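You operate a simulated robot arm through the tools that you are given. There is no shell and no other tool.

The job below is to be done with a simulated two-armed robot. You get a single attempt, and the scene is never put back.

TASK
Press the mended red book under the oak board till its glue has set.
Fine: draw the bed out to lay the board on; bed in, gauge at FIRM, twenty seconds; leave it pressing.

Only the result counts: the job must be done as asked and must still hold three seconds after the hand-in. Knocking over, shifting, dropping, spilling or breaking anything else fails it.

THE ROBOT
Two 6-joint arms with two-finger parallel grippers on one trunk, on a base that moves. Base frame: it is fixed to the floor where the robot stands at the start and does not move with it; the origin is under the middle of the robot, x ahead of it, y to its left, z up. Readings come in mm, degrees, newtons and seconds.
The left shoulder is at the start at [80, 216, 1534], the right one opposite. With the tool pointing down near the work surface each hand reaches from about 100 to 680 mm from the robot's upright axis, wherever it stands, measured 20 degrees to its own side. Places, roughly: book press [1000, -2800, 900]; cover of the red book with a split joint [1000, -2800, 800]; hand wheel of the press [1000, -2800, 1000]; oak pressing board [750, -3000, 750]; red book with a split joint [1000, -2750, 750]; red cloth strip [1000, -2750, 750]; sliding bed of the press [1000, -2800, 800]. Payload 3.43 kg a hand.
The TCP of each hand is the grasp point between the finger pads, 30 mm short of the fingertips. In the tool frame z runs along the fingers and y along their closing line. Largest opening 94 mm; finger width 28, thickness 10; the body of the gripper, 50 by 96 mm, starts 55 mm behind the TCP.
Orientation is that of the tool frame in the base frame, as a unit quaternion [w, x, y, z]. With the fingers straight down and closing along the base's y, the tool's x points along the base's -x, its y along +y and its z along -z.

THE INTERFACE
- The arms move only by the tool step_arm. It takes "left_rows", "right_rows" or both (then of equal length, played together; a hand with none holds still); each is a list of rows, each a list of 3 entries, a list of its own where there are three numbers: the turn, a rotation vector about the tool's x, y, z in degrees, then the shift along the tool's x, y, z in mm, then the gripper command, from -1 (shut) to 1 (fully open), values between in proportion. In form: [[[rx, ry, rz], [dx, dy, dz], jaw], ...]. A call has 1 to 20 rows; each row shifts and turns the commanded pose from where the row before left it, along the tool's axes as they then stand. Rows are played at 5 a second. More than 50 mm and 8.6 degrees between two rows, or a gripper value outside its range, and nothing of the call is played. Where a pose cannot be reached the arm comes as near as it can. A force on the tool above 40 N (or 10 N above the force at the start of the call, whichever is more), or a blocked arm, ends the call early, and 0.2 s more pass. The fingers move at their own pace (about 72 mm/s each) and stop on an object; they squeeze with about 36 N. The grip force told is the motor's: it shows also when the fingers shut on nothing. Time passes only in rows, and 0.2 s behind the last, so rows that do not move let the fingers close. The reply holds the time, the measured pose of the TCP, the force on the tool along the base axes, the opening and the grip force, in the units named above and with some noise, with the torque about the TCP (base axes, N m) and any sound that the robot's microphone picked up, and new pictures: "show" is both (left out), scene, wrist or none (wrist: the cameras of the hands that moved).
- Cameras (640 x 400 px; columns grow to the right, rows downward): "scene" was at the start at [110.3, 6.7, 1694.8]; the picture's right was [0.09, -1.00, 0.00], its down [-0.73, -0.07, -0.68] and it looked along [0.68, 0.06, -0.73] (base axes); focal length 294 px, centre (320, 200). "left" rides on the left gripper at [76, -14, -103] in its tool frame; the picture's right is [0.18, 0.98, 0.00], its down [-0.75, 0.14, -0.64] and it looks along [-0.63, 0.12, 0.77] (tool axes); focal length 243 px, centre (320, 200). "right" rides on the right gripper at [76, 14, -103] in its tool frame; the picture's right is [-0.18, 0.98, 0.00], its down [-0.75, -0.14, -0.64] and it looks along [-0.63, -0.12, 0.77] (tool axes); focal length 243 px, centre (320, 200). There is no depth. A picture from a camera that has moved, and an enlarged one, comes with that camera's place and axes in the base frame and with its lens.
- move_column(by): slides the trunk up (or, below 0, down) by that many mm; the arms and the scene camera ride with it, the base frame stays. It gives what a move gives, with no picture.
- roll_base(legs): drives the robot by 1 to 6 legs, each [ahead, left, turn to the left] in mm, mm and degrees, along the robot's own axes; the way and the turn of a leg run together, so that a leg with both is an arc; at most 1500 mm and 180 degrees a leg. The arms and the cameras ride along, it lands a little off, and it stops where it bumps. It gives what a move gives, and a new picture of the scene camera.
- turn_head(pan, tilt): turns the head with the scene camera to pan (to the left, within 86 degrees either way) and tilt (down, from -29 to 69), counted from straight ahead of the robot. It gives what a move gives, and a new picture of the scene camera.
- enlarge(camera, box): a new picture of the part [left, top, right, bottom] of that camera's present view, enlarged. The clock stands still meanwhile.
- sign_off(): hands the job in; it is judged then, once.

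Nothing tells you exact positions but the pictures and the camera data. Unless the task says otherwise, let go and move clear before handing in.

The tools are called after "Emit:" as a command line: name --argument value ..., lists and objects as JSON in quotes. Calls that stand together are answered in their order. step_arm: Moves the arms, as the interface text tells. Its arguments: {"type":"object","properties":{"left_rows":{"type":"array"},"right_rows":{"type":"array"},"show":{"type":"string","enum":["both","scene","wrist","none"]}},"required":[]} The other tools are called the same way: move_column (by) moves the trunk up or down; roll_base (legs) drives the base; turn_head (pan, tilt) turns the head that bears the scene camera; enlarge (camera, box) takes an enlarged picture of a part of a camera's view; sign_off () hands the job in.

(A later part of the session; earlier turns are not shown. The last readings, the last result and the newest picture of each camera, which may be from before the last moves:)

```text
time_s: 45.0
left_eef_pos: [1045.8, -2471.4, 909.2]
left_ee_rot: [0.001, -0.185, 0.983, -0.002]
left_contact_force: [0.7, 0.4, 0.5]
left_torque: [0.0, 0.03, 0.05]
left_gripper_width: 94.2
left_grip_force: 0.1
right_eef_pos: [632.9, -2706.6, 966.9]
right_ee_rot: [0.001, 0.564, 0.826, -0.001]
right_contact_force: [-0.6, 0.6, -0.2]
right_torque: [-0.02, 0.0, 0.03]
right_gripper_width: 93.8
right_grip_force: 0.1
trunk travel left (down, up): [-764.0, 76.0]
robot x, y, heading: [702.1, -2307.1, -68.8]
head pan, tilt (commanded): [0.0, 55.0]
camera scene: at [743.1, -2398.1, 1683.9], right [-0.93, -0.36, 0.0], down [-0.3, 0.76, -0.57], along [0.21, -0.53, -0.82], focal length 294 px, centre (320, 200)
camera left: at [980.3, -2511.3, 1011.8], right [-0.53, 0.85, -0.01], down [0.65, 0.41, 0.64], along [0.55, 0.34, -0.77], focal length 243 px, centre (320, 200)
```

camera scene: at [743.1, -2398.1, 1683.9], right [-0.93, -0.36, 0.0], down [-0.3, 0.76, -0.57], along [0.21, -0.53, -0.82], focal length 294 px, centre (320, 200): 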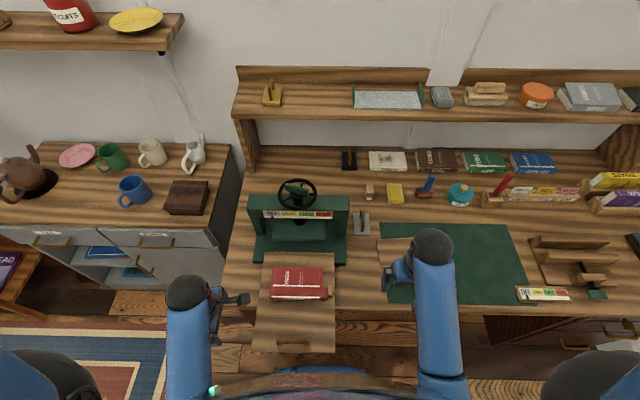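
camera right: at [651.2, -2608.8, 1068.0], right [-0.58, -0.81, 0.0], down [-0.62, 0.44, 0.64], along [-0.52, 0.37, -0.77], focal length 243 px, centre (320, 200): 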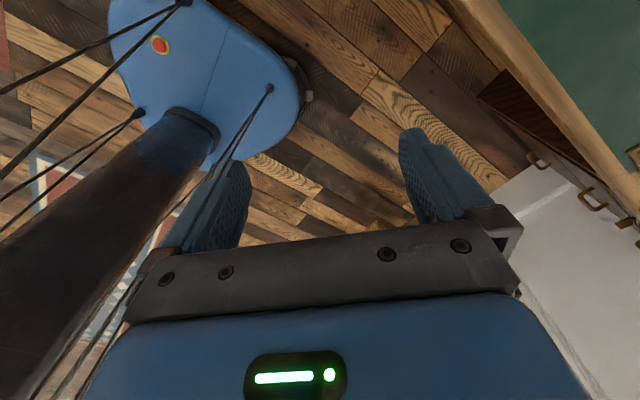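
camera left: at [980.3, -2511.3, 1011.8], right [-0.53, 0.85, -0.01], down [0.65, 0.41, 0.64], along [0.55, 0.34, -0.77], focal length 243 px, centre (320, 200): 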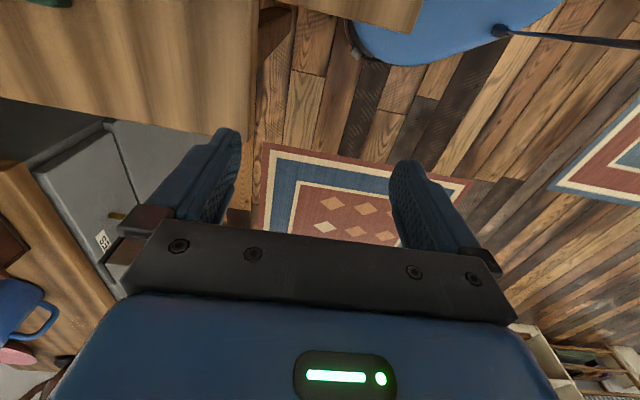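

Emit:
enlarge --camera "scene" --box '[235, 165, 375, 360]'

Emit:
enlarge --camera "scene" --box '[240, 245, 350, 315]'

Emit:
enlarge --camera "right" --box '[0, 0, 640, 400]'

```text
2.05 times, centred on (305, 262) of scene
camera zoom: at [743.1, -2398.1, 1683.9], right [-0.93, -0.36, 0.0], down [-0.3, 0.76, -0.57], along [0.21, -0.53, -0.82], focal length 602 px, centre (351, 72)
```

zoom: 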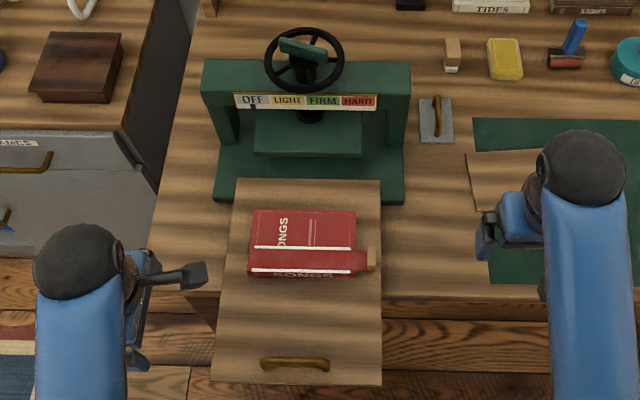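

```text
5.71 times, centred on (295, 280) of scene
camera zoom: at [743.1, -2398.1, 1683.9], right [-0.93, -0.36, 0.0], down [-0.3, 0.76, -0.57], along [0.21, -0.53, -0.82], focal length 1678 px, centre (463, -257)
```

zoom: 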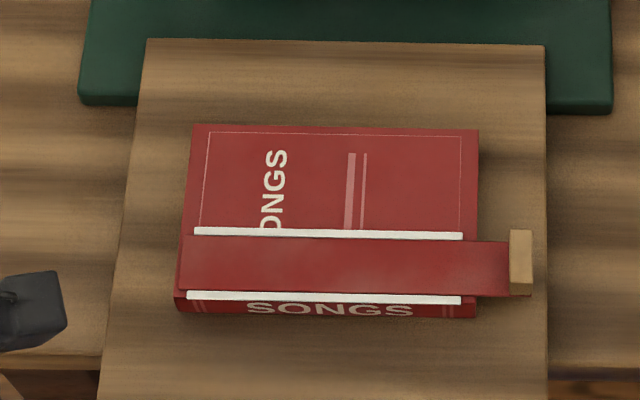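

```text
1.00 times, centred on (320, 200) of right (not enlarged: the box is as wide or as high as the picture)
camera zoom: at [618.4, -2629.9, 1068.1], right [0.98, 0.19, 0.0], down [0.14, -0.75, 0.64], along [0.12, -0.63, -0.77], focal length 243 px, centre (320, 200)
```

zoom: 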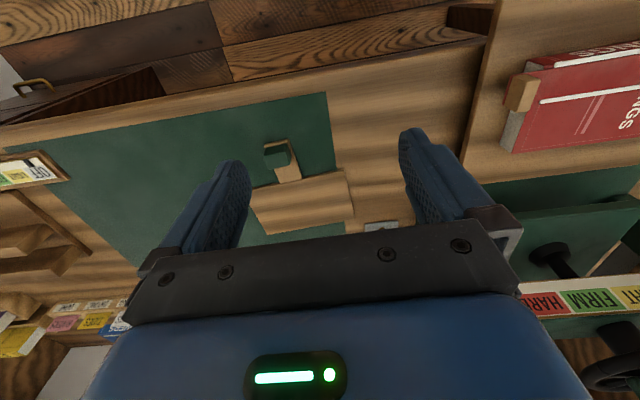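

The bed is fully out with the book and strip undisturbed. Now the right hand needs the board, so I'll enlarge its view.

Emit:
enlarge --camera "right" --box '[220, 110, 380, 250]'

```text
2.86 times, centred on (300, 180) of right
camera zoom: at [618.4, -2629.9, 1068.1], right [0.98, 0.19, 0.0], down [0.14, -0.75, 0.64], along [0.12, -0.63, -0.77], focal length 693 px, centre (377, 257)
```

zoom: 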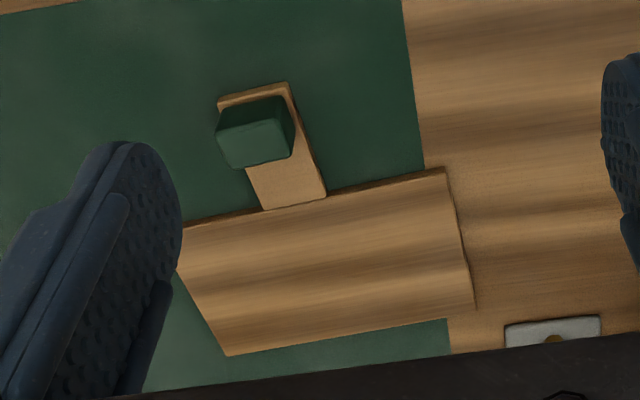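

The cube on the board's tongue is at about (595, -2804), and the board is turned about 3.5° from my heading. I'll bring the right hand above it, descend partway and check.

Emit:
step_arm --right_rows '[[[0, 0, 0], [-20, -20, 0], 1], [[0, 0, 0], [-20, -20, 0], 1], [[0, 0, 0], [-20, -20, 0], 1], [[0, 0, -3.5], [-17, -10, 0], 1], [[0, 0, 0], [0, 0, 25], 1], [[0, 0, 0], [0, 0, 25], 1], [[0, 0, 0], [0, 0, 25], 1], [[0, 0, 0], [0, 0, 20], 1], [[0, 0, 0], [0, 0, 0], 1]]' --show "wrist"

```text
time_s: 47.0
left_eef_pos: [1045.4, -2470.9, 908.4]
left_ee_rot: [0.001, -0.185, 0.983, -0.003]
left_contact_force: [0.4, 0.1, -0.7]
left_torque: [-0.03, 0.01, -0.01]
left_gripper_width: 94.3
left_grip_force: 0.0
right_eef_pos: [597.4, -2804.2, 872.1]
right_ee_rot: [0.0, 0.539, 0.842, -0.001]
right_contact_force: [-0.2, 0.1, -0.2]
right_torque: [-0.01, 0.0, 0.0]
right_gripper_width: 93.9
right_grip_force: 0.0
trunk travel left (down, up): [-764.0, 76.0]
robot x, y, heading: [707.1, -2303.7, -68.7]
head pan, tilt (commanded): [0.0, 55.0]
camera right: at [577.0, -2729.3, 974.0], right [0.97, 0.24, 0.0], down [0.19, -0.74, 0.64], along [0.16, -0.62, -0.77], focal length 243 px, centre (320, 200)
```

right: 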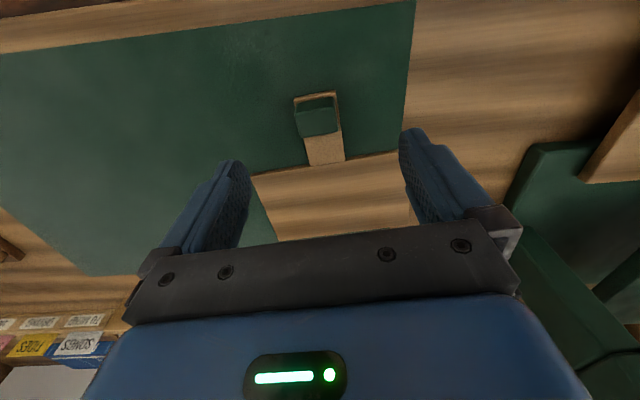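

Emit:
enlarge --camera "right" --box '[230, 70, 430, 195]'

```text
3.20 times, centred on (330, 132) of right
camera zoom: at [577.0, -2729.3, 974.0], right [0.97, 0.24, 0.0], down [0.19, -0.74, 0.64], along [0.16, -0.62, -0.77], focal length 776 px, centre (288, 416)
```

zoom: 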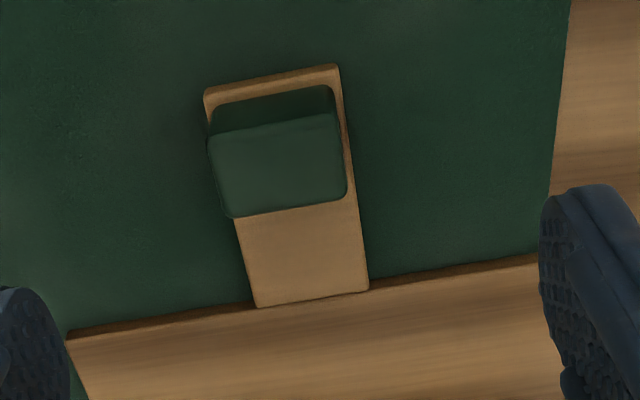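

The cube is centred under the hand and is about 25 mm tall. I'll shift 3.5 mm right and lower until the fingertips sit just above the tongue, then close.

Emit:
step_arm --right_rows '[[[0, 0, 0], [0, -3.5, 15], 1], [[0, 0, 0], [0, 0, 20], 1], [[0, 0, 0], [0, 0, 20], 1], [[0, 0, 0], [0, 0, 15], 1], [[0, 0, 0], [0, 0, 10], 1], [[0, 0, 0], [0, 0, 0], 1]]' --show "wrist"

```text
time_s: 48.4
left_eef_pos: [1046.4, -2471.7, 909.0]
left_ee_rot: [0.001, -0.185, 0.983, -0.003]
left_contact_force: [0.1, 0.2, 0.1]
left_torque: [-0.02, 0.02, 0.0]
left_gripper_width: 93.8
left_grip_force: 0.1
right_eef_pos: [592.7, -2805.4, 792.2]
right_ee_rot: [0.0, 0.539, 0.842, -0.001]
right_contact_force: [0.0, 0.3, -0.5]
right_torque: [-0.04, 0.0, 0.0]
right_gripper_width: 94.1
right_grip_force: 0.0
trunk travel left (down, up): [-764.0, 76.0]
robot x, y, heading: [708.9, -2304.4, -68.5]
head pan, tilt (commanded): [0.0, 55.0]
camera right: at [573.6, -2730.3, 893.6], right [0.97, 0.24, 0.0], down [0.19, -0.74, 0.64], along [0.16, -0.62, -0.77], focal length 243 px, centre (320, 200)
```

right: 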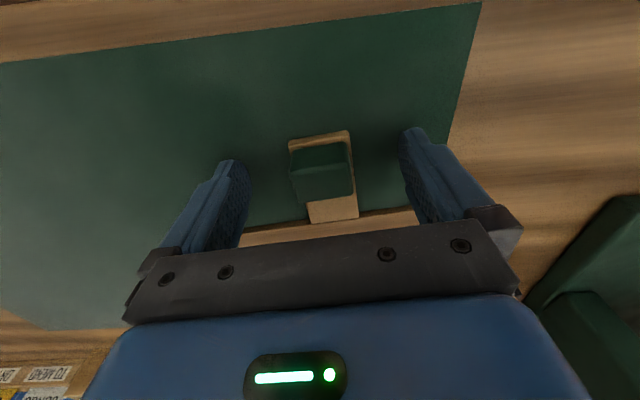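

Emit:
step_arm --right_rows '[[[0, 0, 0], [0, 0, 0], 0], [[0, 0, 0], [0, 0, 0], -1], [[0, 0, 0], [0, 0, 0], -1], [[0, 0, 0], [0, 0, 0], -1], [[0, 0, 0], [0, 0, 0], -1]]' --show "wrist"

Emit:
enlarge --camera "right" --box '[220, 80, 440, 240]'

```text
time_s: 49.6
left_eef_pos: [1043.8, -2471.3, 909.1]
left_ee_rot: [0.001, -0.185, 0.983, -0.003]
left_contact_force: [0.0, 0.2, 0.4]
left_torque: [0.02, -0.02, 0.0]
left_gripper_width: 94.0
left_grip_force: 0.0
right_eef_pos: [593.9, -2805.8, 791.8]
right_ee_rot: [0.0, 0.539, 0.843, 0.0]
right_contact_force: [0.4, 1.2, 0.3]
right_torque: [-0.07, -0.2, 0.13]
right_gripper_width: 35.5
right_grip_force: 35.7
trunk travel left (down, up): [-764.0, 76.0]
robot x, y, heading: [707.5, -2303.7, -68.8]
head pan, tilt (commanded): [0.0, 55.0]
camera right: at [573.7, -2730.3, 893.8], right [0.97, 0.24, 0.0], down [0.19, -0.74, 0.64], along [0.16, -0.62, -0.77], focal length 243 px, centre (320, 200)
```

right: 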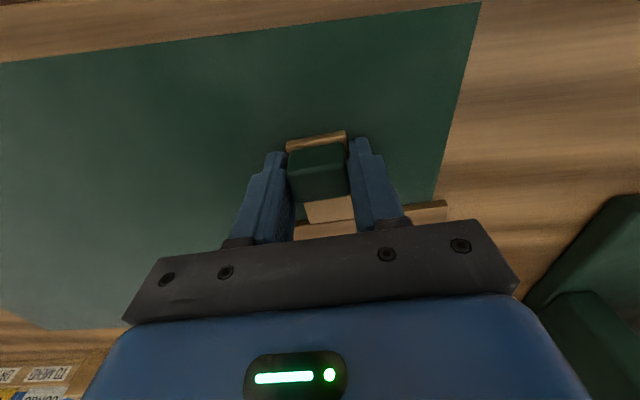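

```text
2.50 times, centred on (330, 160) of right
camera zoom: at [573.7, -2730.3, 893.8], right [0.97, 0.24, 0.0], down [0.19, -0.74, 0.64], along [0.16, -0.62, -0.77], focal length 606 px, centre (295, 300)
```

zoom: 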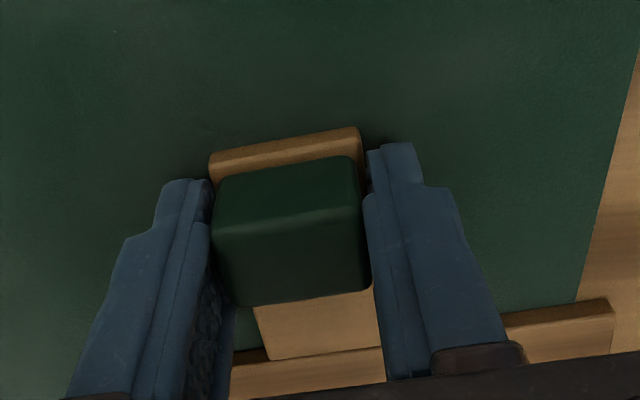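

The cube is gripped with a 35.5 mm opening. I'll lift slightly to check that the board comes up level.

Emit:
step_arm --right_rows '[[[0, 0, 0], [0, 0, -5], -1], [[0, 0, 0], [0, 0, -10], -1], [[0, 0, 0], [0, 0, -15], -1], [[0, 0, 0], [0, 0, -20], -1], [[0, 0, 0], [0, 0, -20], -1], [[0, 0, 0], [0, 0, 0], -1]]' --show "both"

Emit:
enlarge --camera "scene" --box '[340, 200, 480, 300]'

```text
time_s: 51.0
left_eef_pos: [1044.9, -2471.6, 907.3]
left_ee_rot: [0.001, -0.185, 0.983, -0.002]
left_contact_force: [0.7, -0.1, 0.4]
left_torque: [0.01, 0.0, 0.03]
left_gripper_width: 93.9
left_grip_force: 0.1
right_eef_pos: [593.2, -2805.3, 862.6]
right_ee_rot: [0.0, 0.539, 0.842, 0.0]
right_contact_force: [-0.1, 0.2, -0.4]
right_torque: [0.06, 0.01, -0.01]
right_gripper_width: 35.6
right_grip_force: 36.1
trunk travel left (down, up): [-764.0, 76.0]
robot x, y, heading: [704.8, -2300.8, -68.6]
head pan, tilt (commanded): [0.0, 55.0]
camera scene: at [743.3, -2399.0, 1683.8], right [-0.93, -0.36, 0.0], down [-0.3, 0.76, -0.57], along [0.21, -0.53, -0.82], focal length 294 px, centre (320, 200)
camera right: at [573.7, -2729.6, 963.9], right [0.97, 0.24, 0.0], down [0.19, -0.74, 0.64], along [0.16, -0.62, -0.77], focal length 243 px, centre (320, 200)
```

scene: 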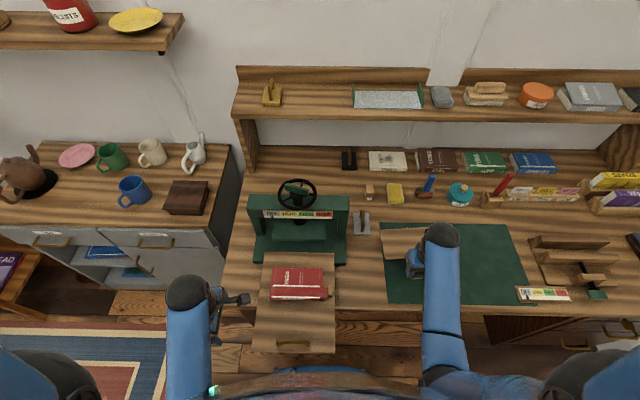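
right: 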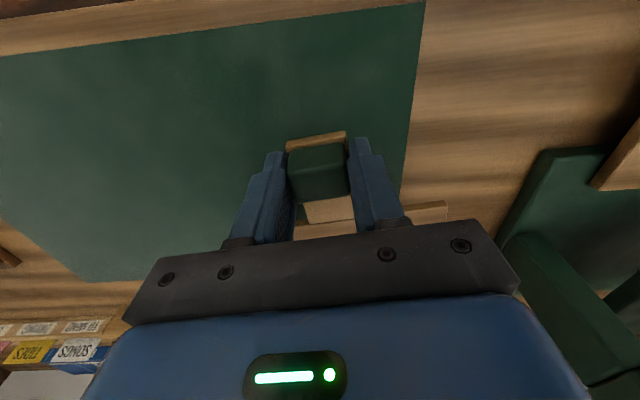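

```text
4.00 times, centred on (410, 250) of scene
camera zoom: at [743.3, -2399.0, 1683.8], right [-0.93, -0.36, 0.0], down [-0.3, 0.76, -0.57], along [0.21, -0.53, -0.82], focal length 1175 px, centre (-40, 0)
```

zoom: 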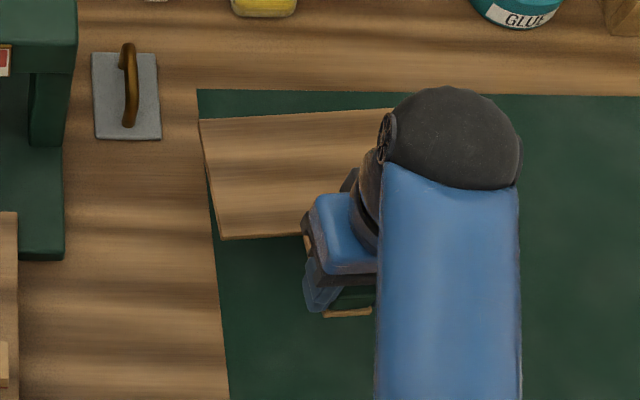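

The board lifted level. The book centre is about 104 mm ahead of where the hand must stop, so I'll raise the board, square it to the book, draw it back toward me, and shift the left hand further out of the way.

Emit:
step_arm --right_rows '[[[0, 0, 0], [0, 0, -17], -1], [[0, 0, 0], [0, 0, -17], -1], [[0, 0, 0], [0, 0, -17], -1], [[0, 0, 0], [0, 0, -17], -1], [[0, 0, 2.5], [0, 0, 0], -1], [[0, 0, 2.4], [0, 0, 0], -1], [[0, 0, 0], [22, 0, 0], -1], [[0, 0, 0], [28, 0, 0], -1], [[0, 0, 0], [28, 0, 0], -1], [[0, 0, 0], [28, 0, 0], -1], [[0, 0, 0], [28, 0, 0], -1], [[0, 0, 0], [0, 0, 0], -1]]' --left_rows '[[[0, 0, 0], [0, 0, 0], 1], [[0, 0, 0], [-15, 0, 0], 1], [[0, 0, 0], [-15, 0, 0], 1], [[0, 0, 0], [-15, 0, 0], 1], [[0, 0, 0], [-15, 0, 0], 1], [[0, 0, 0], [0, 0, 0], 1], [[0, 0, 0], [0, 0, 0], 1], [[0, 0, 0], [0, 0, 0], 1], [[0, 0, 0], [0, 0, 0], 1], [[0, 0, 0], [0, 0, 0], 1], [[0, 0, 0], [0, 0, 0], 1], [[0, 0, 0], [0, 0, 0], 1]]' --show "both"

```text
time_s: 53.6
left_eef_pos: [1099.8, -2450.4, 909.7]
left_ee_rot: [0.0, -0.185, 0.983, -0.002]
left_contact_force: [-0.3, -0.5, 0.1]
left_torque: [0.03, -0.01, -0.03]
left_gripper_width: 93.9
left_grip_force: 0.0
right_eef_pos: [546.8, -2679.8, 928.3]
right_ee_rot: [0.0, 0.574, 0.819, 0.0]
right_contact_force: [-0.6, -0.6, -1.3]
right_torque: [0.1, -0.01, 0.01]
right_gripper_width: 35.6
right_grip_force: 36.4
trunk travel left (down, up): [-764.0, 76.0]
robot x, y, heading: [707.1, -2299.9, -68.9]
head pan, tilt (commanded): [0.0, 55.0]
camera scene: at [743.4, -2399.4, 1683.8], right [-0.93, -0.36, 0.0], down [-0.3, 0.76, -0.57], along [0.21, -0.53, -0.82], focal length 294 px, centre (320, 200)
camera right: at [533.9, -2602.6, 1030.6], right [0.99, 0.16, 0.0], down [0.12, -0.76, 0.64], along [0.1, -0.63, -0.77], focal length 243 px, centre (320, 200)
camera left: at [1034.5, -2490.7, 1011.2], right [-0.53, 0.85, 0.0], down [0.65, 0.41, 0.64], along [0.55, 0.34, -0.77], focal length 243 px, centre (320, 200)
```

scene: 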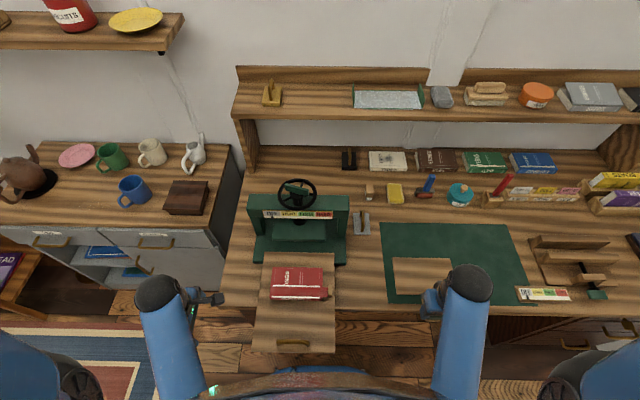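
right: 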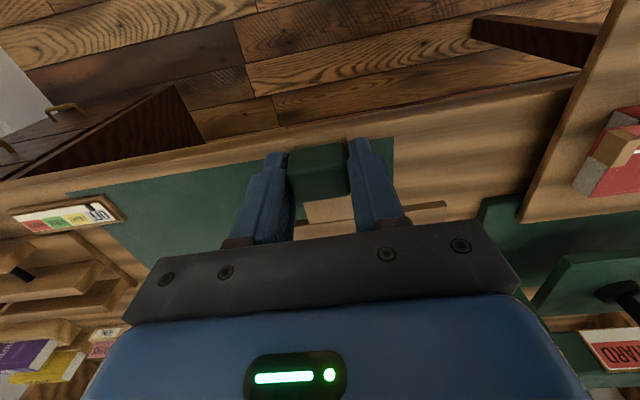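
left: 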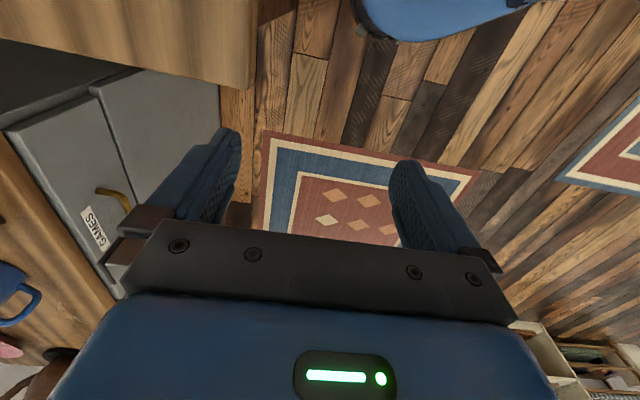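

Emit:
enlarge --camera "scene" --box '[370, 240, 490, 330]'

```text
4.44 times, centred on (430, 285) of scene
camera zoom: at [743.4, -2399.4, 1683.8], right [-0.93, -0.36, 0.0], down [-0.3, 0.76, -0.57], along [0.21, -0.53, -0.82], focal length 1305 px, centre (-169, -178)
```

zoom: 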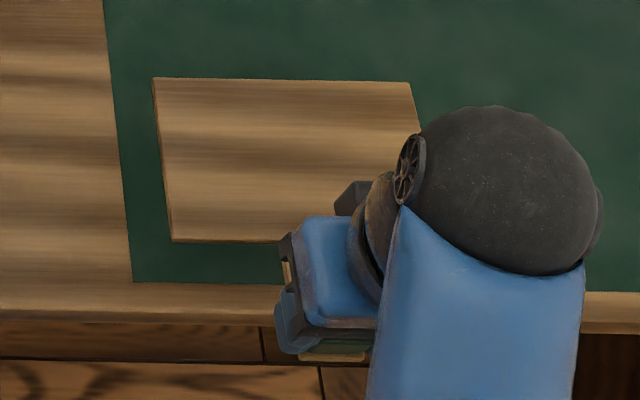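

The board is square to the book, and its plate centre is 105 mm ahead of the hand. I'll carry it 359 mm left over the book.

Emit:
step_arm --right_rows '[[[0, 0, 0], [0, 15, 0], -1], [[0, 0, 0], [0, 25, 0], -1], [[0, 0, 0], [0, 30, 0], -1], [[0, 0, 0], [0, 30, 0], -1], [[0, 0, 0], [0, 30, 0], -1], [[0, 0, 0], [0, 30, 0], -1], [[0, 0, 0], [0, 30, 0], -1], [[0, 0, 0], [0, 30, 0], -1], [[0, 0, 0], [0, 30, 0], -1], [[0, 0, 0], [0, 30, 0], -1], [[0, 0, 0], [0, 30, 0], -1], [[0, 0, 0], [0, 25, 0], -1], [[0, 0, 0], [0, 15, 0], -1], [[0, 0, 0], [0, 9, 0], -1], [[0, 0, 0], [0, 0, 0], -1]]' --show "both"

Emit:
enlarge --camera "scene" --box '[230, 220, 370, 340]'

```text
time_s: 56.8
left_eef_pos: [1099.0, -2450.0, 908.6]
left_ee_rot: [0.001, -0.185, 0.983, -0.002]
left_contact_force: [-0.4, -1.8, 0.6]
left_torque: [-0.03, 0.01, 0.0]
left_gripper_width: 94.1
left_grip_force: 0.0
right_eef_pos: [885.5, -2557.5, 928.1]
right_ee_rot: [0.0, 0.574, 0.819, 0.0]
right_contact_force: [0.5, 0.3, -0.6]
right_torque: [0.09, 0.05, 0.0]
right_gripper_width: 35.4
right_grip_force: 36.3
trunk travel left (down, up): [-764.0, 76.0]
robot x, y, heading: [705.1, -2305.0, -68.6]
head pan, tilt (commanded): [0.0, 55.0]
camera scene: at [743.4, -2398.9, 1683.8], right [-0.93, -0.36, 0.0], down [-0.3, 0.76, -0.57], along [0.21, -0.53, -0.82], focal length 294 px, centre (320, 200)
camera right: at [872.4, -2480.4, 1031.4], right [0.99, 0.16, 0.0], down [0.12, -0.76, 0.64], along [0.1, -0.63, -0.77], focal length 243 px, centre (320, 200)
```

scene: 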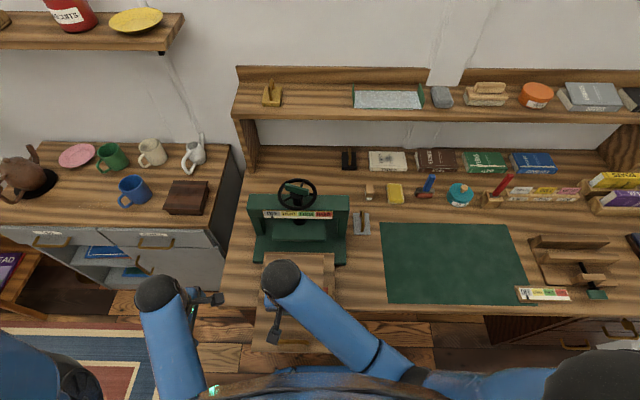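
right: 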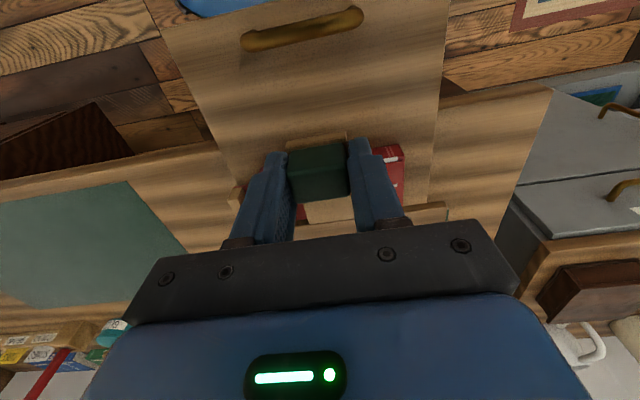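

```text
3.33 times, centred on (300, 280) of scene
camera zoom: at [743.4, -2398.9, 1683.8], right [-0.93, -0.36, 0.0], down [-0.3, 0.76, -0.57], along [0.21, -0.53, -0.82], focal length 979 px, centre (387, -67)
```

zoom: 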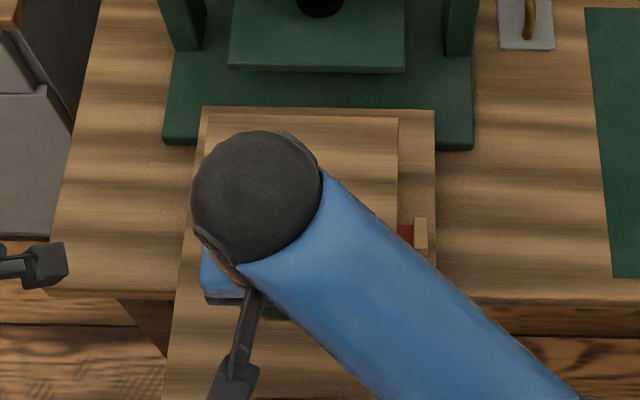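

Emit:
step_arm --right_rows '[[[0, 0, 0], [0, -4, 10], -1], [[0, 0, 0], [0, 0, 15], -1], [[0, 0, 0], [0, 0, 15], -1], [[0, 0, 0], [0, 0, 8], -1], [[0, 0, 0], [0, 0, 0], -1], [[0, 0, 0], [0, 0, 0], -1]]' --show "both"

Emit:
enlarge --camera "right" --box '[200, 100, 460, 240]'

Emit:
enlarge --camera "scene" --box '[230, 220, 370, 340]'

```text
time_s: 58.2
left_eef_pos: [1099.2, -2452.3, 908.5]
left_ee_rot: [0.0, -0.185, 0.983, -0.002]
left_contact_force: [0.2, 0.0, 0.8]
left_torque: [-0.03, -0.01, 0.01]
left_gripper_width: 93.9
left_grip_force: 0.0
right_eef_pos: [881.4, -2557.3, 881.3]
right_ee_rot: [0.0, 0.574, 0.819, 0.0]
right_contact_force: [-0.7, -0.7, -1.2]
right_torque: [0.03, 0.02, 0.01]
right_gripper_width: 35.7
right_grip_force: 35.8
trunk travel left (down, up): [-764.0, 76.0]
robot x, y, heading: [706.9, -2306.8, -68.8]
head pan, tilt (commanded): [0.0, 55.0]
camera scene: at [743.5, -2398.9, 1683.8], right [-0.93, -0.36, 0.0], down [-0.3, 0.76, -0.57], along [0.21, -0.53, -0.82], focal length 294 px, centre (320, 200)
camera right: at [868.6, -2481.3, 982.8], right [0.99, 0.16, 0.0], down [0.12, -0.76, 0.64], along [0.1, -0.63, -0.77], focal length 243 px, centre (320, 200)
```

scene: 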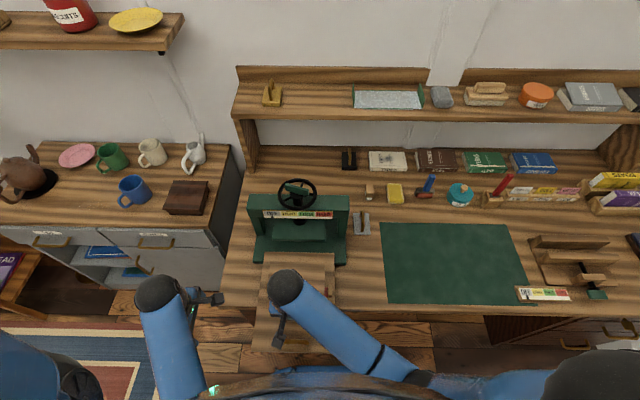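
right: 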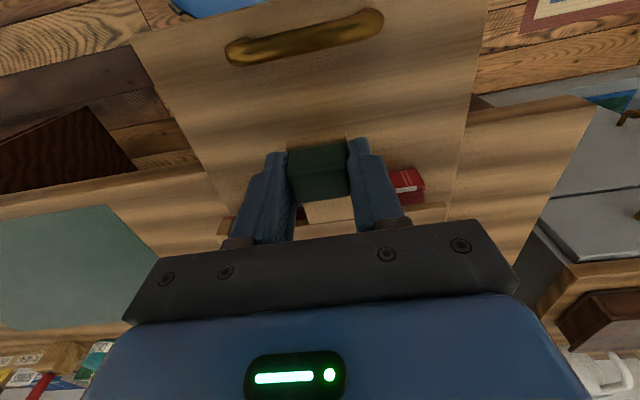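

```text
2.46 times, centred on (330, 170) of right
camera zoom: at [868.6, -2481.3, 982.8], right [0.99, 0.16, 0.0], down [0.12, -0.76, 0.64], along [0.1, -0.63, -0.77], focal length 597 px, centre (295, 274)
```

zoom: 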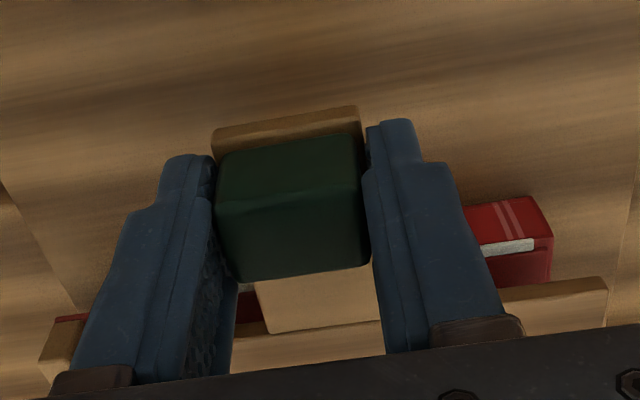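

```text
3.33 times, centred on (300, 280) of scene
camera zoom: at [743.5, -2398.9, 1683.8], right [-0.93, -0.36, 0.0], down [-0.3, 0.76, -0.57], along [0.21, -0.53, -0.82], focal length 979 px, centre (387, -67)
```

zoom: 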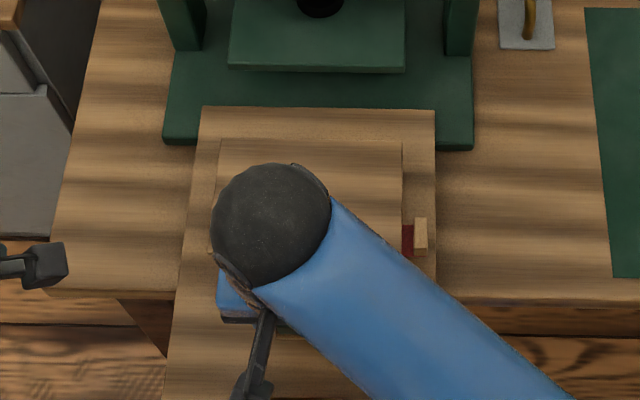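

The board plate overhangs the book evenly on all sides and stays clear of the strip's tab. I'll lower it gently onto the book.

Emit:
step_arm --right_rows '[[[0, 0, 0], [0, 0, 4], -1], [[0, 0, 0], [0, 0, 3], -1], [[0, 0, 0], [0, 0, 2], -1], [[0, 0, 0], [0, 0, 0], -1], [[0, 0, 0], [0, 0, 0], -1]]' --show "wrist"

Emit:
enlarge --camera "right" --box '[200, 100, 460, 240]'

```text
time_s: 59.4
left_eef_pos: [1099.5, -2451.3, 908.7]
left_ee_rot: [0.001, -0.184, 0.983, -0.003]
left_contact_force: [0.3, -0.2, -0.4]
left_torque: [0.0, -0.01, 0.0]
left_gripper_width: 94.0
left_grip_force: 0.0
right_eef_pos: [881.7, -2559.6, 872.4]
right_ee_rot: [0.0, 0.574, 0.819, 0.001]
right_contact_force: [0.2, 0.0, -0.8]
right_torque: [0.1, 0.01, 0.0]
right_gripper_width: 35.6
right_grip_force: 36.6
trunk travel left (down, up): [-764.0, 76.0]
robot x, y, heading: [708.1, -2301.0, -68.6]
head pan, tilt (commanded): [0.0, 55.0]
camera right: at [868.5, -2482.2, 973.8], right [0.99, 0.16, 0.0], down [0.12, -0.76, 0.64], along [0.1, -0.63, -0.77], focal length 243 px, centre (320, 200)
```

right: 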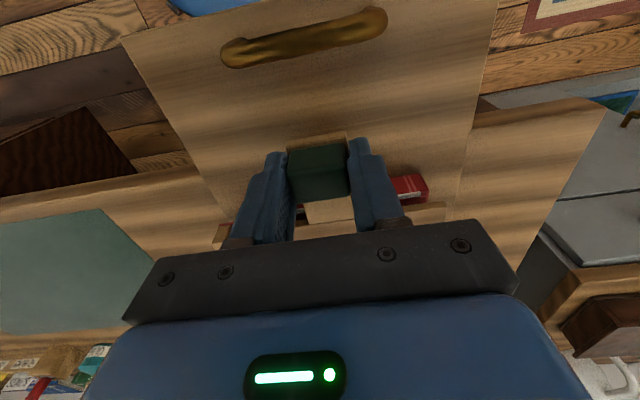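

```text
2.46 times, centred on (330, 170) of right
camera zoom: at [868.5, -2482.2, 973.8], right [0.99, 0.16, 0.0], down [0.12, -0.76, 0.64], along [0.1, -0.63, -0.77], focal length 597 px, centre (295, 274)
```

zoom: 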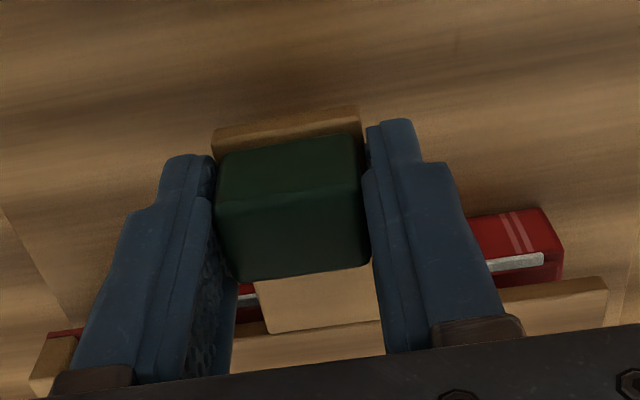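

Emit:
step_arm --right_rows '[[[0, 0, 0], [0, 0, 2], -1], [[0, 0, 0], [0, 0, 2], -1], [[0, 0, 0], [0, 0, 1], -1], [[0, 0, 0], [0, 0, 0], -1]]' --show "none"

Emit:
enlarge --camera "right" --box '[200, 100, 460, 240]'

```text
time_s: 60.4
left_eef_pos: [1098.8, -2449.7, 908.4]
left_ee_rot: [0.001, -0.185, 0.983, -0.002]
left_contact_force: [0.1, 0.6, -0.1]
left_torque: [-0.01, 0.0, 0.0]
left_gripper_width: 93.8
left_grip_force: 0.1
right_eef_pos: [881.5, -2559.1, 866.3]
right_ee_rot: [0.001, 0.574, 0.819, -0.001]
right_contact_force: [0.3, 0.6, -1.4]
right_torque: [0.06, 0.02, -0.03]
right_gripper_width: 35.6
right_grip_force: 35.7
trunk travel left (down, up): [-764.0, 76.0]
robot x, y, heading: [708.9, -2302.7, -69.0]
head pan, tilt (commanded): [0.0, 55.0]
```

```text
2.46 times, centred on (330, 170) of right
camera zoom: at [868.4, -2482.3, 968.2], right [0.99, 0.16, 0.0], down [0.12, -0.76, 0.64], along [0.1, -0.63, -0.77], focal length 597 px, centre (295, 274)
```

zoom: 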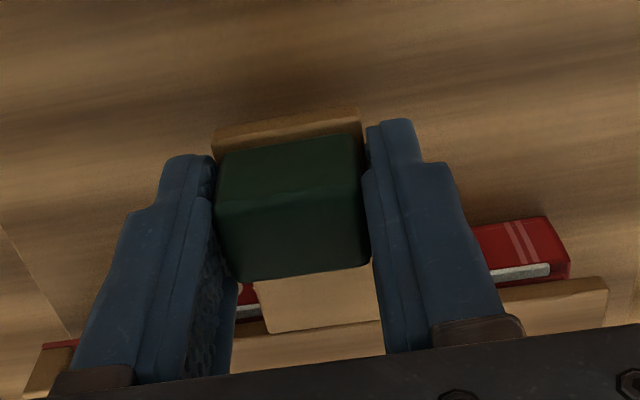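

Emit:
step_arm --right_rows '[[[0, 0, 0], [0, 0, 2], -1], [[0, 0, 0], [0, 0, 1], -1], [[0, 0, 0], [0, 0, 1], -1], [[0, 0, 0], [0, 0, 0], -1]]' --show "none"

Emit:
enlarge --camera "right" --box '[200, 100, 460, 240]'

```text
time_s: 61.4
left_eef_pos: [1098.9, -2451.3, 908.8]
left_ee_rot: [-0.001, -0.184, 0.983, -0.002]
left_contact_force: [-0.4, -0.9, -0.3]
left_torque: [0.01, -0.04, 0.01]
left_gripper_width: 93.9
left_grip_force: 0.0
right_eef_pos: [879.3, -2559.3, 863.7]
right_ee_rot: [0.0, 0.574, 0.819, 0.0]
right_contact_force: [0.3, 0.9, -1.5]
right_torque: [0.08, 0.02, 0.0]
right_gripper_width: 35.6
right_grip_force: 36.1
trunk travel left (down, up): [-764.0, 76.0]
robot x, y, heading: [702.0, -2301.0, -68.4]
head pan, tilt (commanded): [0.0, 55.0]
```

```text
2.46 times, centred on (330, 170) of right
camera zoom: at [867.9, -2482.0, 964.4], right [0.99, 0.16, 0.0], down [0.12, -0.76, 0.64], along [0.1, -0.63, -0.77], focal length 597 px, centre (295, 274)
```

zoom: 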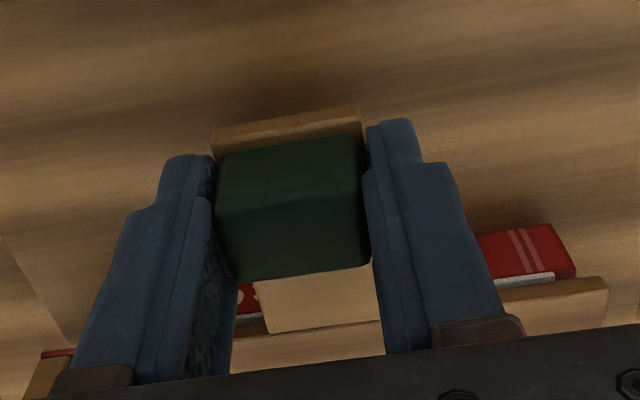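

Emit:
step_arm --right_rows '[[[0, 0, 0], [0, 0, 1], -1], [[0, 0, 0], [0, 0, 1], -1], [[0, 0, 0], [0, 0, 1], -1], [[0, 0, 0], [0, 0, 0], -1]]' --show "none"

Emit:
enlarge --camera "right" --box '[200, 100, 460, 240]'

```text
time_s: 62.4
left_eef_pos: [1099.7, -2450.8, 909.1]
left_ee_rot: [0.001, -0.185, 0.983, -0.002]
left_contact_force: [0.6, -0.1, 0.4]
left_torque: [-0.02, 0.03, 0.01]
left_gripper_width: 94.0
left_grip_force: 0.0
right_eef_pos: [881.9, -2558.7, 859.8]
right_ee_rot: [0.0, 0.574, 0.819, 0.001]
right_contact_force: [0.3, -0.1, -1.1]
right_torque: [0.07, 0.0, 0.02]
right_gripper_width: 35.8
right_grip_force: 36.0
trunk travel left (down, up): [-764.0, 76.0]
robot x, y, heading: [707.7, -2304.2, -68.6]
head pan, tilt (commanded): [0.0, 55.0]
```

```text
2.46 times, centred on (330, 170) of right
camera zoom: at [868.5, -2481.5, 961.5], right [0.99, 0.16, 0.0], down [0.12, -0.76, 0.64], along [0.1, -0.63, -0.77], focal length 597 px, centre (295, 274)
```

zoom: 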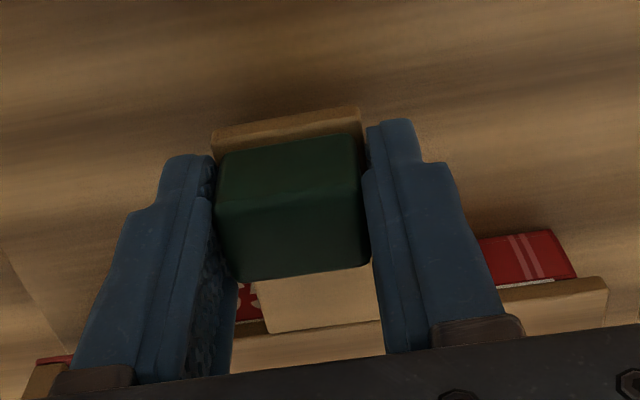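

Emit:
step_arm --right_rows '[[[0, 0, 0], [0, 0, 1], -1], [[0, 0, 0], [0, 0, 1], -1], [[0, 0, 0], [0, 0, 1], -1], [[0, 0, 0], [0, 0, 0], -1]]' --show "none"

Emit:
enlarge --camera "right" --box '[200, 100, 460, 240]'

Emit:
enlarge --camera "scene" --box '[230, 200, 370, 340]'

```text
time_s: 63.4
left_eef_pos: [1100.0, -2451.6, 908.9]
left_ee_rot: [0.0, -0.184, 0.983, -0.002]
left_contact_force: [-0.9, 0.2, 0.8]
left_torque: [0.03, -0.01, 0.02]
left_gripper_width: 93.8
left_grip_force: 0.1
right_eef_pos: [880.9, -2558.3, 856.6]
right_ee_rot: [-0.001, 0.575, 0.818, 0.0]
right_contact_force: [-1.0, -0.1, -0.4]
right_torque: [0.06, 0.0, 0.0]
right_gripper_width: 35.7
right_grip_force: 36.1
trunk travel left (down, up): [-764.0, 76.0]
robot x, y, heading: [704.9, -2303.8, -68.4]
head pan, tilt (commanded): [0.0, 55.0]
```

```text
2.46 times, centred on (330, 170) of right
camera zoom: at [868.6, -2481.8, 958.3], right [0.99, 0.16, 0.0], down [0.12, -0.76, 0.64], along [0.1, -0.63, -0.77], focal length 597 px, centre (295, 274)
```

zoom: 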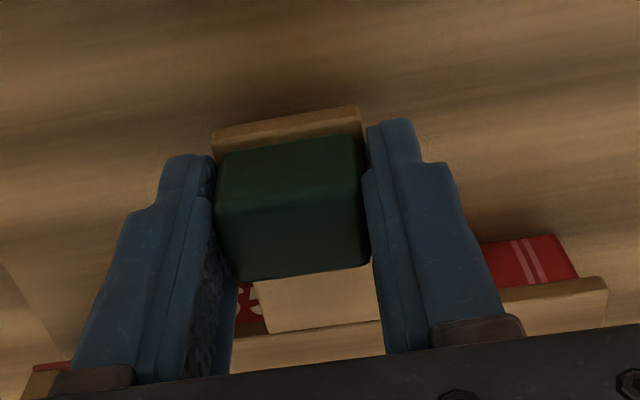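

```text
2.86 times, centred on (300, 270) of scene
camera zoom: at [743.5, -2398.9, 1683.8], right [-0.93, -0.36, 0.0], down [-0.3, 0.76, -0.57], along [0.21, -0.53, -0.82], focal length 839 px, centre (377, 0)
```

zoom: 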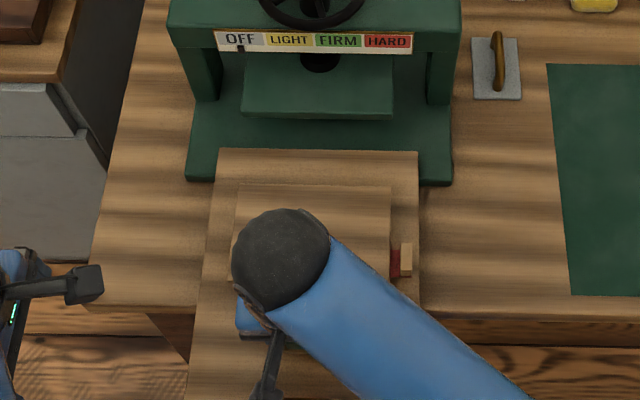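

Emit:
step_arm --right_rows '[[[0, 0, 0], [0, 0, 1], -1], [[0, 0, 0], [0, 0, 1], -1], [[0, 0, 0], [0, 0, 1], -1], [[0, 0, 0], [0, 0, 0], -1]]' --show "none"

Emit:
enlarge --camera "right" --box '[200, 100, 460, 240]'

```text
time_s: 64.4
left_eef_pos: [1100.9, -2450.0, 908.7]
left_ee_rot: [0.0, -0.185, 0.983, -0.002]
left_contact_force: [0.1, -0.1, 0.0]
left_torque: [-0.04, 0.02, 0.02]
left_gripper_width: 94.2
left_grip_force: 0.0
right_eef_pos: [882.9, -2558.8, 856.1]
right_ee_rot: [0.002, 0.574, 0.819, 0.0]
right_contact_force: [-0.1, -0.6, 6.8]
right_torque: [-0.62, -0.11, -0.06]
right_gripper_width: 35.6
right_grip_force: 35.6
trunk travel left (down, up): [-764.0, 76.0]
robot x, y, heading: [702.5, -2301.4, -68.8]
head pan, tilt (commanded): [0.0, 55.0]
```

```text
2.46 times, centred on (330, 170) of right
camera zoom: at [868.7, -2482.2, 956.5], right [0.99, 0.16, 0.0], down [0.12, -0.76, 0.64], along [0.1, -0.64, -0.77], focal length 597 px, centre (295, 274)
```

zoom: 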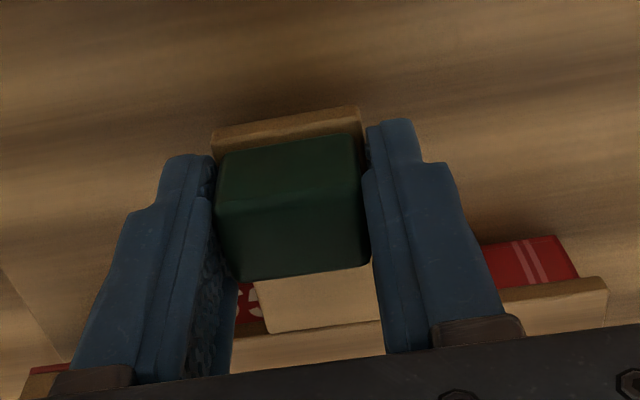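

The board touched down on the book with 7 N. I'll relax that slightly, open the fingers and lift the hand straight up.

Emit:
step_arm --right_rows '[[[0, 0, 0], [0, 0, -1], -1], [[0, 0, 0], [0, 0, 0], 0.2], [[0, 0, 0], [0, 0, 0], 0.6], [[0, 0, 0], [0, 0, 0], 0.8], [[0, 0, 0], [0, 0, 0], 0.8], [[0, 0, 0], [0, 0, -15], 0.8], [[0, 0, 0], [0, 0, -20], 0.8], [[0, 0, 0], [0, 0, -25], 0.8], [[0, 0, 0], [0, 0, 0], 0.8]]' --show "both"

Emit:
enlarge --camera "right" --box '[180, 60, 500, 240]'

```text
time_s: 66.4
left_eef_pos: [1099.7, -2450.0, 909.1]
left_ee_rot: [0.0, -0.185, 0.983, -0.003]
left_contact_force: [0.3, -0.1, 0.2]
left_torque: [0.0, 0.0, -0.01]
left_gripper_width: 94.3
left_grip_force: 0.0
right_eef_pos: [881.7, -2560.0, 916.4]
right_ee_rot: [0.001, 0.574, 0.819, 0.0]
right_contact_force: [-0.7, 0.1, -1.4]
right_torque: [0.03, 0.0, -0.03]
right_gripper_width: 84.6
right_grip_force: 0.0
trunk travel left (down, up): [-764.0, 76.0]
robot x, y, heading: [704.4, -2304.4, -68.6]
head pan, tilt (commanded): [0.0, 55.0]
camera scene: at [743.4, -2398.8, 1683.8], right [-0.93, -0.36, 0.0], down [-0.3, 0.76, -0.57], along [0.21, -0.53, -0.82], focal length 294 px, centre (320, 200)
camera right: at [869.7, -2482.8, 1018.8], right [0.99, 0.16, 0.0], down [0.12, -0.76, 0.64], along [0.1, -0.63, -0.77], focal length 243 px, centre (320, 200)
```

scene: 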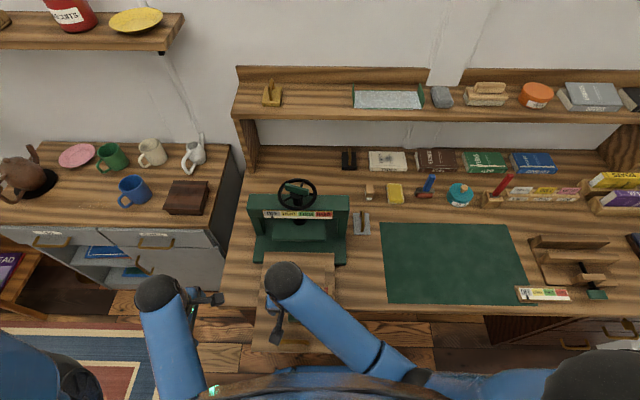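
right: 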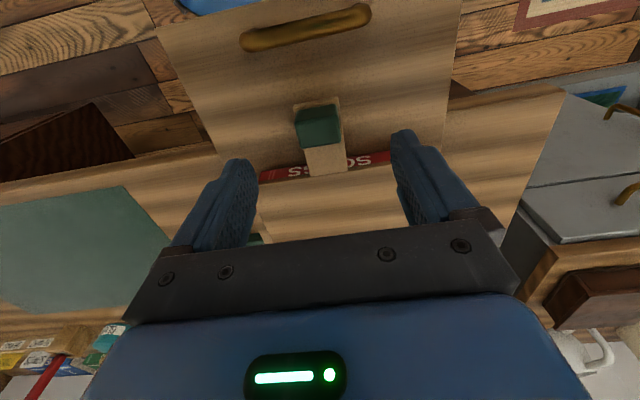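

```text
2.00 times, centred on (340, 150) of right
camera zoom: at [869.7, -2482.8, 1018.8], right [0.99, 0.16, 0.0], down [0.12, -0.76, 0.64], along [0.1, -0.63, -0.77], focal length 485 px, centre (280, 300)
```

zoom: 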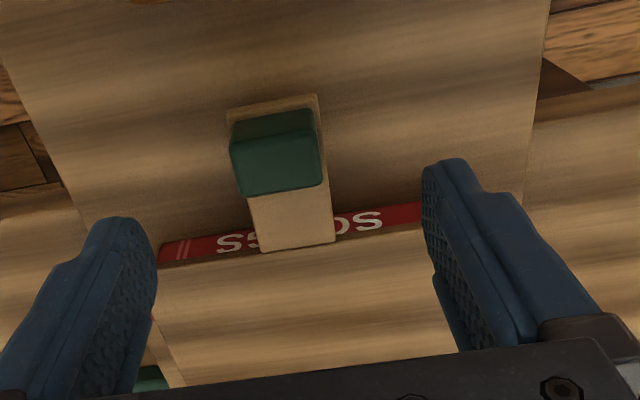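

Emit:
step_arm --right_rows '[[[0, 0, 0], [0, 0, -20], 1], [[0, 0, 0], [0, -20, -10], 1], [[0, 0, 0], [0, -40, 0], 1], [[0, 0, 0], [0, -40, 0], 1], [[0, 0, 0], [0, -40, 0], 1], [[0, 0, 0], [0, -40, 0], 1], [[0, 0, 0], [0, -40, 0], 1], [[0, 0, 0], [0, -40, 0], 1], [[0, 0, 0], [0, 0, 0], 1]]' --show "both"

Emit:
enlarge --camera "scene" --box '[230, 165, 370, 360]'

Emit:
enlarge --camera "scene" --box '[240, 245, 350, 335]'

```text
time_s: 68.4
left_eef_pos: [1099.2, -2450.9, 910.1]
left_ee_rot: [0.0, -0.184, 0.983, -0.003]
left_contact_force: [-0.8, -0.2, 1.0]
left_torque: [-0.01, -0.03, 0.01]
left_gripper_width: 93.9
left_grip_force: 0.0
right_eef_pos: [636.3, -2647.9, 942.9]
right_ee_rot: [0.0, 0.575, 0.818, -0.001]
right_contact_force: [-0.3, -0.4, -0.2]
right_torque: [0.02, -0.02, 0.0]
right_gripper_width: 94.1
right_grip_force: 0.0
trunk travel left (down, up): [-764.0, 76.0]
robot x, y, heading: [707.8, -2303.7, -68.6]
head pan, tilt (commanded): [0.0, 55.0]
camera scene: at [743.6, -2398.9, 1683.8], right [-0.93, -0.36, 0.0], down [-0.3, 0.76, -0.57], along [0.21, -0.53, -0.82], focal length 294 px, centre (320, 200)
camera right: at [623.1, -2570.5, 1045.0], right [0.99, 0.16, 0.0], down [0.12, -0.76, 0.64], along [0.1, -0.63, -0.77], focal length 243 px, centre (320, 200)
```

scene: 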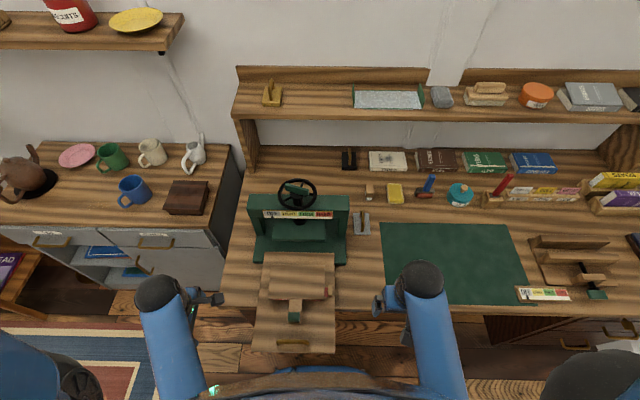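
right: 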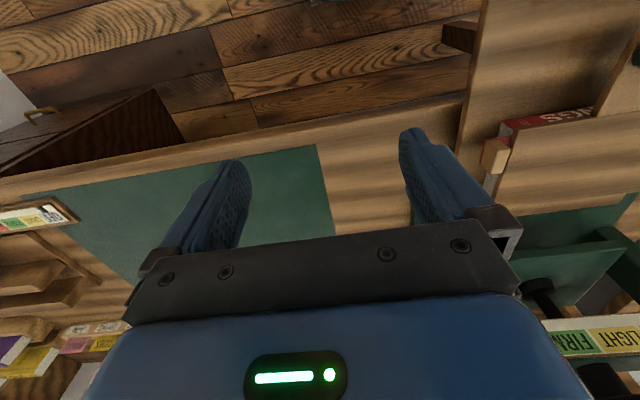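

```text
2.05 times, centred on (300, 262) of scene
camera zoom: at [743.6, -2398.9, 1683.8], right [-0.93, -0.36, 0.0], down [-0.3, 0.76, -0.57], along [0.21, -0.53, -0.82], focal length 602 px, centre (361, 72)
```

zoom: 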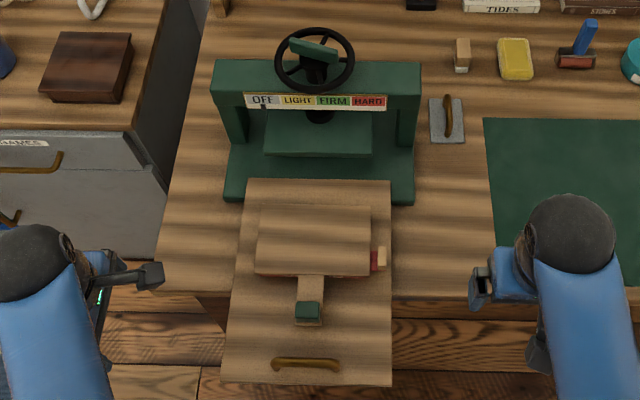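

```text
4.44 times, centred on (295, 290) of scene
camera zoom: at [743.6, -2398.9, 1683.8], right [-0.93, -0.36, 0.0], down [-0.3, 0.76, -0.57], along [0.21, -0.53, -0.82], focal length 1305 px, centre (431, -200)
```

zoom: 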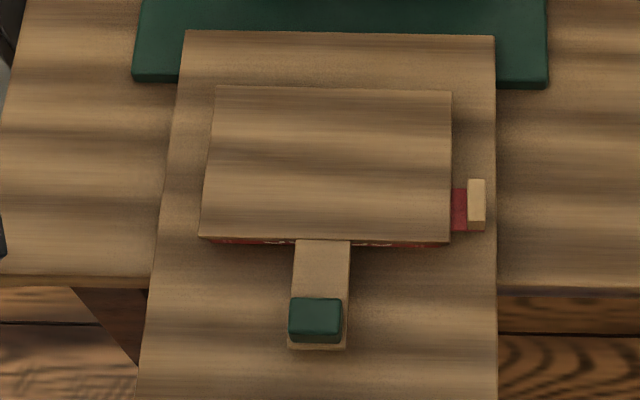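

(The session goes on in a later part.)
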